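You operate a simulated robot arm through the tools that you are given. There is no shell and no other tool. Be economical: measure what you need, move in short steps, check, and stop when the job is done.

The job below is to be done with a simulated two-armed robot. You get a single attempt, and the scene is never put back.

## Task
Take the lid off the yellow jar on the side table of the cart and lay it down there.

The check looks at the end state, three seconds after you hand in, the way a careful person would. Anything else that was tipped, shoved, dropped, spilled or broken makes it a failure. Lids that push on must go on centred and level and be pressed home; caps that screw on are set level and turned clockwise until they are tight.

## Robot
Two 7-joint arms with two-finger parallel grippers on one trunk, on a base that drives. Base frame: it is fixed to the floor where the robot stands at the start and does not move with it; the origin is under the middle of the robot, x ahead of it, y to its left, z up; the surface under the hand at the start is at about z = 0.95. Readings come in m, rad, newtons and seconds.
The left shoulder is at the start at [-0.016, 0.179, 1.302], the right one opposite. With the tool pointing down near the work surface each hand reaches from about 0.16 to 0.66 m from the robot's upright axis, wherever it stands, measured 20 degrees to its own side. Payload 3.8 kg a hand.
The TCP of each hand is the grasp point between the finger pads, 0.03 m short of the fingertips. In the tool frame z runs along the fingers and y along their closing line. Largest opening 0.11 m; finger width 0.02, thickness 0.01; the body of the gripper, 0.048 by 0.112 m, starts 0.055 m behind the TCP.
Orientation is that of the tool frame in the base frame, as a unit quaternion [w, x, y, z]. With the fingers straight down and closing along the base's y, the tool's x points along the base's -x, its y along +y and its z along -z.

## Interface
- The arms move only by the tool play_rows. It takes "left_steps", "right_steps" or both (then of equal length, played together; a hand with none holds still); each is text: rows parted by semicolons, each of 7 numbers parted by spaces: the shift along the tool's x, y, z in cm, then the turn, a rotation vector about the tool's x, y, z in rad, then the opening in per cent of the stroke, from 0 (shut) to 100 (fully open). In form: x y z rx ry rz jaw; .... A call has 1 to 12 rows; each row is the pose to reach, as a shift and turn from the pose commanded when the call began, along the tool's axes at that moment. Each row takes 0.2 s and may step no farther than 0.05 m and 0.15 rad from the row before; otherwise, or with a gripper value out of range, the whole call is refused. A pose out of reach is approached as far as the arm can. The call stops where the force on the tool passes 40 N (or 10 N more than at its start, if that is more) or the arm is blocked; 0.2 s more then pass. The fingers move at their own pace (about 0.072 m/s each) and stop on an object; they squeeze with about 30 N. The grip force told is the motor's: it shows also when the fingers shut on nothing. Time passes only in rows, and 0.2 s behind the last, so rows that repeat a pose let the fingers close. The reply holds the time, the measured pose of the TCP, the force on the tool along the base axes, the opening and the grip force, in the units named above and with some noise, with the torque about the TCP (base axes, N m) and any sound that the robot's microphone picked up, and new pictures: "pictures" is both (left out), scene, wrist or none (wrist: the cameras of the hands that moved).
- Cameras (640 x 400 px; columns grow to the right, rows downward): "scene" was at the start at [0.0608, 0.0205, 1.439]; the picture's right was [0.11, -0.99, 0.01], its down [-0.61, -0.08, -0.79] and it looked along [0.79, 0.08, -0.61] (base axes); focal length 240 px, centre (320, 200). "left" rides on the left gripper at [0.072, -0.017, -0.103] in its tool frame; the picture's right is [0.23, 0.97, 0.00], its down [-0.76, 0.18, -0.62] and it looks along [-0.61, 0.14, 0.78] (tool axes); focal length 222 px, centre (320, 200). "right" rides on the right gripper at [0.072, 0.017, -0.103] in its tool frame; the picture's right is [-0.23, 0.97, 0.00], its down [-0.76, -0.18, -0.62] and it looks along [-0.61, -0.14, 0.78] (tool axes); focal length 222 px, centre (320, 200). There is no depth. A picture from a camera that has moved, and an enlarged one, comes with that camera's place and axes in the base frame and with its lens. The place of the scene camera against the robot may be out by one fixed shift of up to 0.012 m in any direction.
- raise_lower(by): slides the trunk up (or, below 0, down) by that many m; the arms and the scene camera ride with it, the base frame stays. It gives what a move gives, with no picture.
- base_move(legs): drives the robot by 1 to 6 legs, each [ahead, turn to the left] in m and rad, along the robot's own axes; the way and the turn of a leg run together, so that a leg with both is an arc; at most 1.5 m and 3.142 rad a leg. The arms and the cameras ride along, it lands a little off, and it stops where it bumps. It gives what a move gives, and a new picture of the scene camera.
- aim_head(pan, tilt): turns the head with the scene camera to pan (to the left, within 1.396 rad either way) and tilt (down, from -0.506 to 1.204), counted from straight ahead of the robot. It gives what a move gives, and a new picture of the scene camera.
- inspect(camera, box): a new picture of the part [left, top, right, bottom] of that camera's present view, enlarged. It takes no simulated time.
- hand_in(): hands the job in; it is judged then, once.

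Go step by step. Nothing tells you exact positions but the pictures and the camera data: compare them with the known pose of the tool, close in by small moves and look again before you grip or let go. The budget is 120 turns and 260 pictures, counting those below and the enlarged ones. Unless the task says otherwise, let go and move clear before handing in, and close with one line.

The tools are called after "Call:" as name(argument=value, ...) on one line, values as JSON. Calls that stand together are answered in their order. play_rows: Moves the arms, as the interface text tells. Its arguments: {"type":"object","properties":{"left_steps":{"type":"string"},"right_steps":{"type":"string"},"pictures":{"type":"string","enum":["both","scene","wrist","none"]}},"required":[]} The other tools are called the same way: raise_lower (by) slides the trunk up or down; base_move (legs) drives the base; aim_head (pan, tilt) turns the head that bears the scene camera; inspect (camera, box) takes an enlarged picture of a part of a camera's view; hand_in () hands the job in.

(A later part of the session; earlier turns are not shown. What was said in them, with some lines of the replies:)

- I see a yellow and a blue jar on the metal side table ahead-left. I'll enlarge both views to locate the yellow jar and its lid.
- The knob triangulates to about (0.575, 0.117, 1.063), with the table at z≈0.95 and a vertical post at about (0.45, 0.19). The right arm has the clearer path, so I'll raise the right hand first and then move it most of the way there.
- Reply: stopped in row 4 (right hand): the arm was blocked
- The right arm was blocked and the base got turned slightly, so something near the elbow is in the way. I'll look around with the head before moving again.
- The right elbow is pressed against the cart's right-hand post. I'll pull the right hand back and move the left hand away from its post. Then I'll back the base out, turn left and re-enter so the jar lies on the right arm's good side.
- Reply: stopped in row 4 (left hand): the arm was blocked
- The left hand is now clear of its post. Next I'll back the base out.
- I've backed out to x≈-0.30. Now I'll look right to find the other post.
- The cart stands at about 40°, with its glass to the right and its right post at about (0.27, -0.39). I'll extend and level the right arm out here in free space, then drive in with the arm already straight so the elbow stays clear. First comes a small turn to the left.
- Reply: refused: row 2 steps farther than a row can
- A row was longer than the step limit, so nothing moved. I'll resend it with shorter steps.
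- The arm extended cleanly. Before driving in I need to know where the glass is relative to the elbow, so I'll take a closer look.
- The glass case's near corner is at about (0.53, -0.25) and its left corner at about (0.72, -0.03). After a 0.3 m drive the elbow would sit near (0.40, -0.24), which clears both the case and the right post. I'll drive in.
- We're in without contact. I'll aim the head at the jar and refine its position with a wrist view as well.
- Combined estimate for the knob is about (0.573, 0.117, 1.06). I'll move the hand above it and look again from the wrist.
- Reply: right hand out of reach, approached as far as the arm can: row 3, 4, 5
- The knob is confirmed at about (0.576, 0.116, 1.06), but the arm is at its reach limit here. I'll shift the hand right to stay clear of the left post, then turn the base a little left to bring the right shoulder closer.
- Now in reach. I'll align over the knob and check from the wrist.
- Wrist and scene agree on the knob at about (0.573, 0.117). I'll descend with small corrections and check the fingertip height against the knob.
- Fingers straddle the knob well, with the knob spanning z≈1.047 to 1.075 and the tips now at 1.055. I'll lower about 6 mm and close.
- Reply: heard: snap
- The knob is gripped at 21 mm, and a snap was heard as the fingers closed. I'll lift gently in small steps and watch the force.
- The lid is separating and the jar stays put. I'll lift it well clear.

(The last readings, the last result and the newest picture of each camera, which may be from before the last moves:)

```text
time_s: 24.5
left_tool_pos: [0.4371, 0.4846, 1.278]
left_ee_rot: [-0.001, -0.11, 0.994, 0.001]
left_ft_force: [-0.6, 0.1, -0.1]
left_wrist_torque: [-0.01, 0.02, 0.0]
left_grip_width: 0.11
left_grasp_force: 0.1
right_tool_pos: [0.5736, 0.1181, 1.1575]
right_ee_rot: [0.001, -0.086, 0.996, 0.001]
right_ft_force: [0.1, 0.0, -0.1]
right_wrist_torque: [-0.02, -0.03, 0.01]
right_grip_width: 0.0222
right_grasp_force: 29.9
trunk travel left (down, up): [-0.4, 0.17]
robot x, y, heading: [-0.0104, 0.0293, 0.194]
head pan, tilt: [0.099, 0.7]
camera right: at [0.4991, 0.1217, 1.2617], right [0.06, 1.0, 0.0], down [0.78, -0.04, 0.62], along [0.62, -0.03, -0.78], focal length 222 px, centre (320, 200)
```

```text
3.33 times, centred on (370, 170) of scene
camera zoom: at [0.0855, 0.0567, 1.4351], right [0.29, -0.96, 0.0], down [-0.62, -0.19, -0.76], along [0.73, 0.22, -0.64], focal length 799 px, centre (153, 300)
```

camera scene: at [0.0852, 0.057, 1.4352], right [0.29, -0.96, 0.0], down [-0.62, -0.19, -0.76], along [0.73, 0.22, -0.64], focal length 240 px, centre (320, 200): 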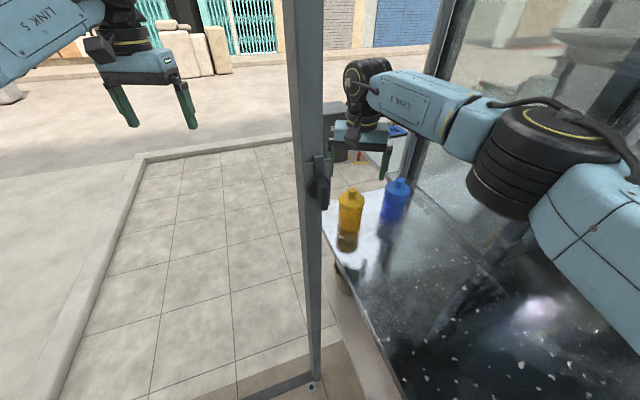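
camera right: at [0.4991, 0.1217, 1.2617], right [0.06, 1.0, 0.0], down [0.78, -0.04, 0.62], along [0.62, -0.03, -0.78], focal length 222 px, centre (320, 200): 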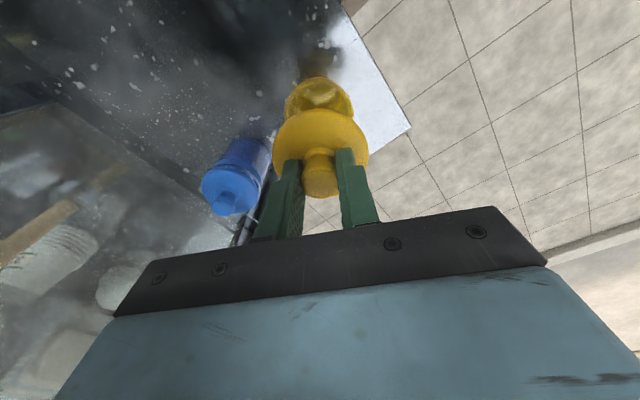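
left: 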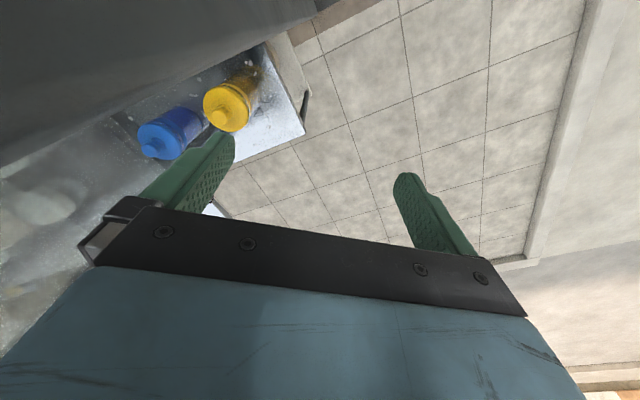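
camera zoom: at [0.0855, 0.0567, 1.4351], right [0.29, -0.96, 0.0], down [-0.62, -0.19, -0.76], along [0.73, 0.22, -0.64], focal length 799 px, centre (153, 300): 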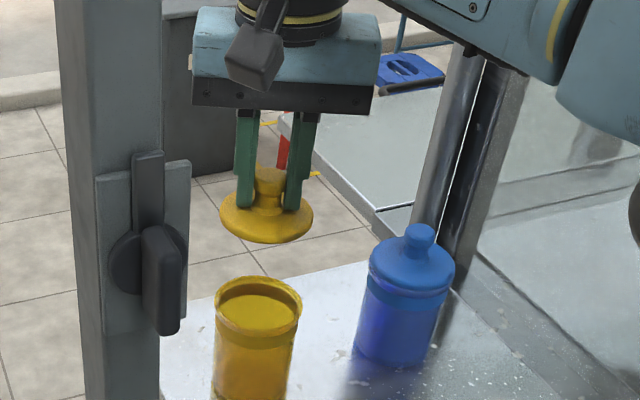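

The lid is off and the jar is undisturbed. I'll carry the lid to the clear spot at about (0.51, 0.025) on the same tabletop, between the jars and the near side.

Call:
play_rows(right_steps="1.5 -1.5 0 0 0 0 0; 3 -3 0 0 0 0 0; 4.5 -4.6 0 0 0 0 0; 6 -6.2 0 0 0 0 0; 7.8 -8 0 0 0 0 0; 7.8 -8 3 0 0 0 0; 7.8 -8 6 0 0 0 0; 7.8 -8 9 0 0 0 0; 7.8 -8 11.5 0 0 0 0; 7.8 -8 11.5 0 0 0 0", pictures="both")

Call:
inspect(camera="scene", box=[310, 150, 470, 270])

```text
time_s: 26.7
left_tool_pos: [0.4366, 0.4856, 1.2794]
left_ee_rot: [0.0, -0.11, 0.994, 0.001]
left_ft_force: [-0.6, -1.0, 0.7]
left_wrist_torque: [0.03, 0.04, 0.0]
left_grip_width: 0.1098
left_grasp_force: 0.1
right_tool_pos: [0.5118, 0.0261, 1.0437]
right_ee_rot: [0.001, -0.088, 0.996, 0.001]
right_ft_force: [-0.3, -0.4, -0.7]
right_wrist_torque: [-0.02, -0.02, -0.03]
right_grip_width: 0.0221
right_grasp_force: 30.0
trunk travel left (down, up): [-0.4, 0.17]
robot x, y, heading: [-0.0145, 0.0222, 0.189]
head pan, tilt: [0.099, 0.7]
camera scene: at [0.0852, 0.0568, 1.4352], right [0.29, -0.96, 0.0], down [-0.62, -0.19, -0.77], along [0.73, 0.22, -0.64], focal length 240 px, centre (320, 200)
camera right: at [0.4362, 0.0296, 1.1464], right [0.06, 1.0, 0.0], down [0.78, -0.04, 0.62], along [0.62, -0.03, -0.78], focal length 222 px, centre (320, 200)
```

scene: 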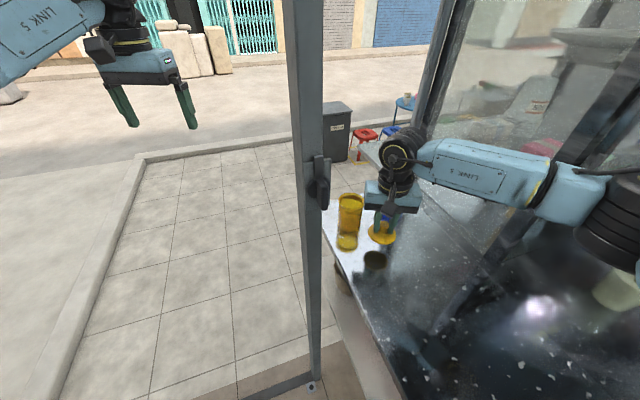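
right: 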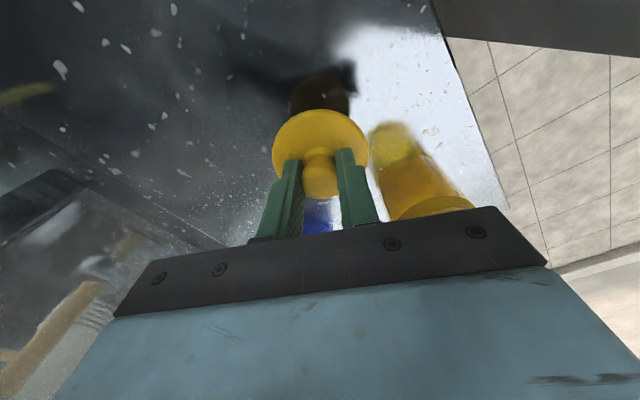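

```text
3.33 times, centred on (390, 210) of scene
camera zoom: at [0.0852, 0.0568, 1.4352], right [0.29, -0.96, 0.0], down [-0.62, -0.19, -0.77], along [0.73, 0.22, -0.64], focal length 799 px, centre (87, 167)
```

zoom: 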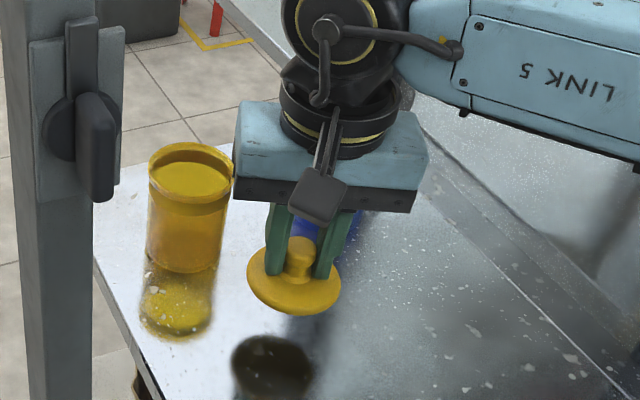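

The lid hangs about 3 cm above the table. I'll lower most of it, then go by feel.

Call:
play_rows(right_steps="0 0 0.7 0 0 0 0; 0 0 1.4 0 0 0 0; 0 0 2 0 0 0 0; 0 0 2 0 0 0 0", pictures="none")

Call:
inspect(camera="scene", box=[350, 190, 430, 250])

```text
time_s: 27.7
left_tool_pos: [0.4371, 0.4855, 1.2783]
left_ee_rot: [0.0, -0.109, 0.994, 0.0]
left_ft_force: [-0.3, -0.2, 0.9]
left_wrist_torque: [-0.01, -0.01, 0.02]
left_grip_width: 0.1103
left_grasp_force: 0.0
right_tool_pos: [0.5105, 0.0271, 1.024]
right_ee_rot: [0.001, -0.087, 0.996, 0.002]
right_ft_force: [-0.2, 1.4, 0.1]
right_wrist_torque: [-0.02, -0.03, 0.0]
right_grip_width: 0.0218
right_grasp_force: 30.2
trunk travel left (down, up): [-0.4, 0.17]
robot x, y, heading: [-0.0101, 0.0259, 0.194]
head pan, tilt: [0.099, 0.7]
```

```text
6.67 times, centred on (390, 220) of scene
camera zoom: at [0.0852, 0.0568, 1.4352], right [0.29, -0.96, 0.0], down [-0.62, -0.19, -0.76], along [0.73, 0.22, -0.64], focal length 1597 px, centre (-147, 67)
```

zoom: 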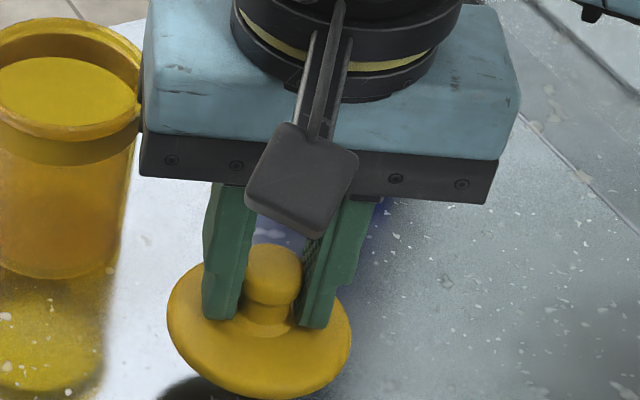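

Clear of the jar and still level, so I'll continue down in 3 mm steps.

Call:
play_rows(right_steps="0 0 0.3 0 0 0 0; 0 0 0.6 0 0 0 0; 0 0 0.9 0 0 0 0; 0 0 1.2 0 0 0 0; 0 0 1.2 0 0 0 0", pictures="none")

Call:
inspect(camera="scene", box=[340, 190, 440, 260])

```text
time_s: 28.9
left_tool_pos: [0.4368, 0.4854, 1.279]
left_ee_rot: [-0.001, -0.11, 0.994, 0.0]
left_ft_force: [0.2, 0.5, -0.2]
left_wrist_torque: [-0.03, 0.02, -0.01]
left_grip_width: 0.1102
left_grasp_force: 0.1
right_tool_pos: [0.5112, 0.0258, 1.0116]
right_ee_rot: [0.001, -0.087, 0.996, 0.002]
right_ft_force: [-0.1, 0.0, 0.0]
right_wrist_torque: [0.04, -0.01, 0.03]
right_grip_width: 0.0216
right_grasp_force: 30.4
trunk travel left (down, up): [-0.4, 0.17]
robot x, y, heading: [-0.014, 0.0287, 0.195]
head pan, tilt: [0.099, 0.7]
```

```text
5.71 times, centred on (390, 225) of scene
camera zoom: at [0.0852, 0.0568, 1.4352], right [0.29, -0.96, 0.0], down [-0.62, -0.19, -0.76], along [0.73, 0.22, -0.64], focal length 1369 px, centre (-80, 57)
```

zoom: 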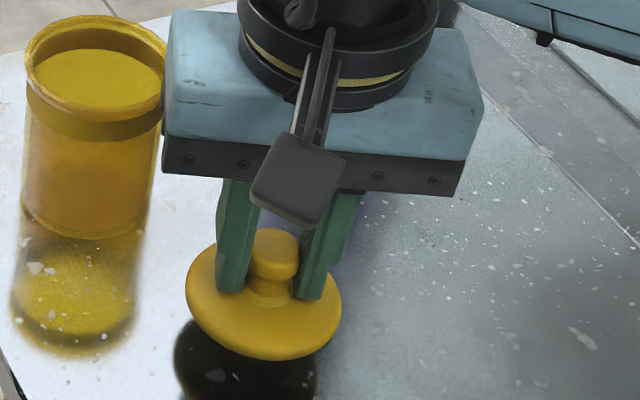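

About 2 cm still to go by the reflection. I'll lower another 1.2 cm.

Call:
play_rows(right_steps="0 0 0.4 0 0 0 0; 0 0 0.8 0 0 0 0; 0 0 1.2 0 0 0 0; 0 0 1.2 0 0 0 0", pictures="none")

Call:
inspect(camera="scene", box=[340, 190, 440, 260])

```text
time_s: 29.9
left_tool_pos: [0.436, 0.4843, 1.2788]
left_ee_rot: [-0.002, -0.11, 0.994, 0.0]
left_ft_force: [0.5, 0.4, -0.2]
left_wrist_torque: [-0.01, 0.01, -0.01]
left_grip_width: 0.11
left_grasp_force: 0.1
right_tool_pos: [0.5116, 0.0257, 0.9991]
right_ee_rot: [0.001, -0.086, 0.996, 0.001]
right_ft_force: [0.2, 0.1, -0.3]
right_wrist_torque: [0.0, -0.01, -0.03]
right_grip_width: 0.0219
right_grasp_force: 29.8
trunk travel left (down, up): [-0.4, 0.17]
robot x, y, heading: [-0.0121, 0.0272, 0.192]
head pan, tilt: [0.099, 0.7]
```

```text
5.71 times, centred on (390, 225) of scene
camera zoom: at [0.0852, 0.0568, 1.4352], right [0.29, -0.96, 0.0], down [-0.62, -0.19, -0.76], along [0.73, 0.22, -0.64], focal length 1369 px, centre (-80, 57)
```

zoom: 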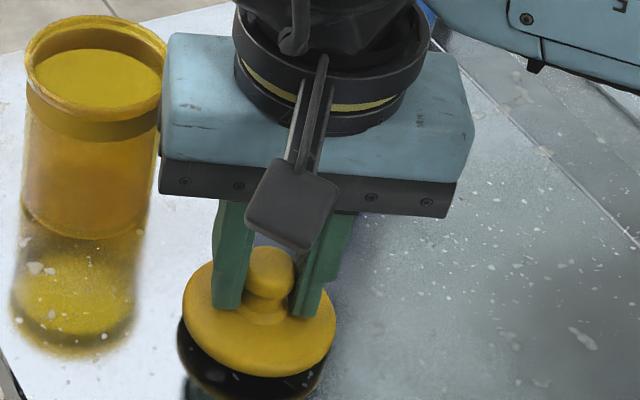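

About 8 mm left. I'll finish in 2 mm steps.

Call:
play_rows(right_steps="0 0 0.2 0 0 0 0; 0 0 0.4 0 0 0 0; 0 0 0.6 0 0 0 0; 0 0 0.6 0 0 0 0", pictures="none")

Call:
inspect(camera="scene", box=[340, 200, 440, 270])

```text
time_s: 30.9
left_tool_pos: [0.4362, 0.4849, 1.2784]
left_ee_rot: [-0.001, -0.111, 0.994, 0.001]
left_ft_force: [0.1, 0.7, -0.1]
left_wrist_torque: [0.0, 0.01, -0.01]
left_grip_width: 0.1101
left_grasp_force: 0.1
right_tool_pos: [0.5111, 0.0258, 0.9936]
right_ee_rot: [0.001, -0.087, 0.996, 0.001]
right_ft_force: [-0.5, 0.5, -1.2]
right_wrist_torque: [-0.04, -0.02, -0.01]
right_grip_width: 0.0218
right_grasp_force: 29.9
trunk travel left (down, up): [-0.4, 0.17]
robot x, y, heading: [-0.0175, 0.0279, 0.192]
head pan, tilt: [0.099, 0.7]
```

```text
5.71 times, centred on (390, 235) of scene
camera zoom: at [0.0853, 0.0568, 1.4352], right [0.29, -0.96, 0.0], down [-0.62, -0.19, -0.76], along [0.73, 0.22, -0.64], focal length 1369 px, centre (-80, 0)
```

zoom: 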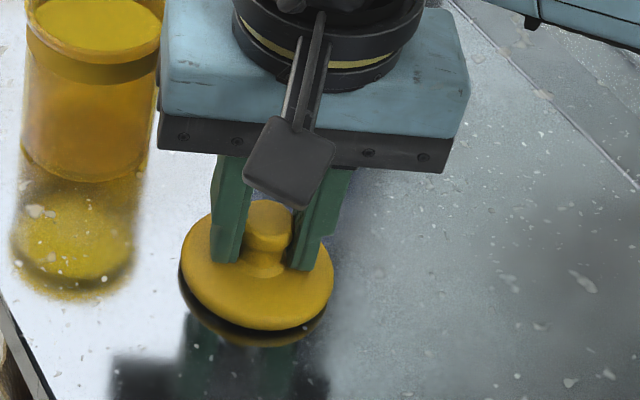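

Call:
play_rows(right_steps="0 0 0.15 0 0 0 0; 0 0 0.3 0 0 0 0; 0 0 0.3 0 0 0 0", pictures="none")

Call:
inspect(camera="scene", box=[340, 200, 440, 270])

```text
time_s: 31.7
left_tool_pos: [0.4357, 0.4849, 1.2792]
left_ee_rot: [-0.001, -0.11, 0.994, 0.0]
left_ft_force: [-0.2, 0.1, -0.1]
left_wrist_torque: [0.02, 0.01, 0.0]
left_grip_width: 0.11
left_grasp_force: 0.1
right_tool_pos: [0.5106, 0.0241, 0.9928]
right_ee_rot: [0.001, -0.088, 0.996, 0.001]
right_ft_force: [-0.7, -0.4, 6.2]
right_wrist_torque: [-0.04, 0.0, 0.0]
right_grip_width: 0.022
right_grasp_force: 29.6
trunk travel left (down, up): [-0.4, 0.17]
robot x, y, heading: [-0.0181, 0.0284, 0.199]
head pan, tilt: [0.099, 0.7]
```

```text
5.71 times, centred on (390, 235) of scene
camera zoom: at [0.0847, 0.0568, 1.4353], right [0.29, -0.96, 0.0], down [-0.62, -0.19, -0.77], along [0.73, 0.22, -0.64], focal length 1369 px, centre (-80, 0)
```

zoom: 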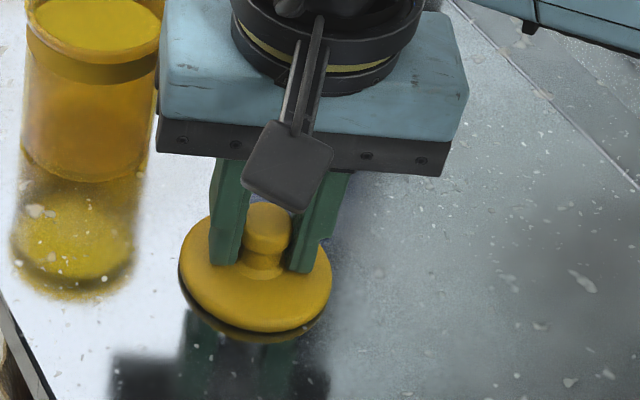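

The table now carries the lid, with 6 N of upward force. I'll open the fingers in place and then rise straight up.

Call:
play_rows(right_steps="0 0 0.15 0 0 0 22; 0 0 0.15 0 0 0 28; 0 0 0.15 0 0 0 40; 0 0 0.15 0 0 0 40; 0 0 -0.5 0 0 0 40; 0 0 -2 0 0 0 40; 0 0 -5 0 0 0 40; 0 0 -9 0 0 0 40; 0 0 -13 0 0 0 40; 0 0 -15 0 0 0 40", pictures="wrist")

Call:
inspect(camera="scene", box=[320, 160, 460, 260])

```text
time_s: 33.9
left_tool_pos: [0.4369, 0.4844, 1.279]
left_ee_rot: [-0.001, -0.11, 0.994, 0.001]
left_ft_force: [0.8, 0.7, 0.4]
left_wrist_torque: [-0.01, 0.03, 0.0]
left_grip_width: 0.1099
left_grasp_force: 0.0
right_tool_pos: [0.5098, 0.0249, 1.1418]
right_ee_rot: [0.001, -0.088, 0.996, 0.001]
right_ft_force: [-0.1, 0.0, -0.8]
right_wrist_torque: [0.03, 0.0, 0.03]
right_grip_width: 0.044
right_grasp_force: 0.0
trunk travel left (down, up): [-0.4, 0.17]
robot x, y, heading: [-0.0111, 0.0277, 0.194]
head pan, tilt: [0.099, 0.7]
camera right: at [0.4351, 0.0294, 1.2451], right [0.06, 1.0, 0.0], down [0.78, -0.04, 0.62], along [0.62, -0.03, -0.78], focal length 222 px, centre (320, 200)
```

right: 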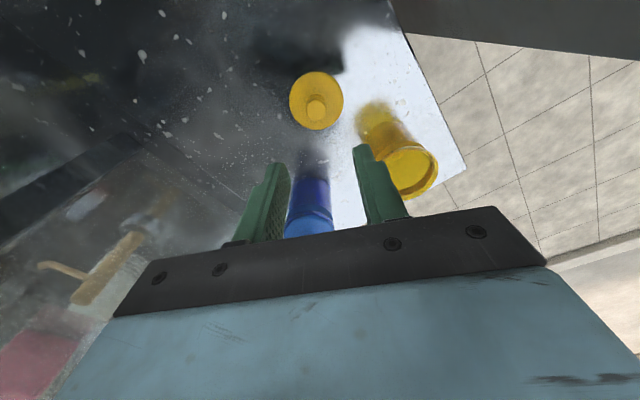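

```text
4.00 times, centred on (390, 210) of scene
camera zoom: at [0.0851, 0.0569, 1.4352], right [0.29, -0.96, 0.0], down [-0.62, -0.19, -0.77], along [0.73, 0.22, -0.64], focal length 958 px, centre (40, 160)
```

zoom: 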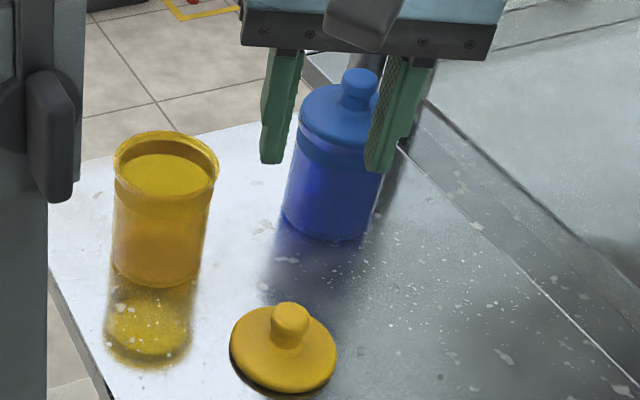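

The lid lies flat on the side table, both jars stand where they were, and the hand is empty and clear above. I'm handing in.

Call:
hand_in()

```text
The job is handed in.
```

The yellow jar's lid is off and lying flat, knob up, on the side table beside the jar. Both jars stand where they were, and the job is handed in. On my first approach the right arm bumped the cart's right post; I saw no sign that anything on the cart moved.
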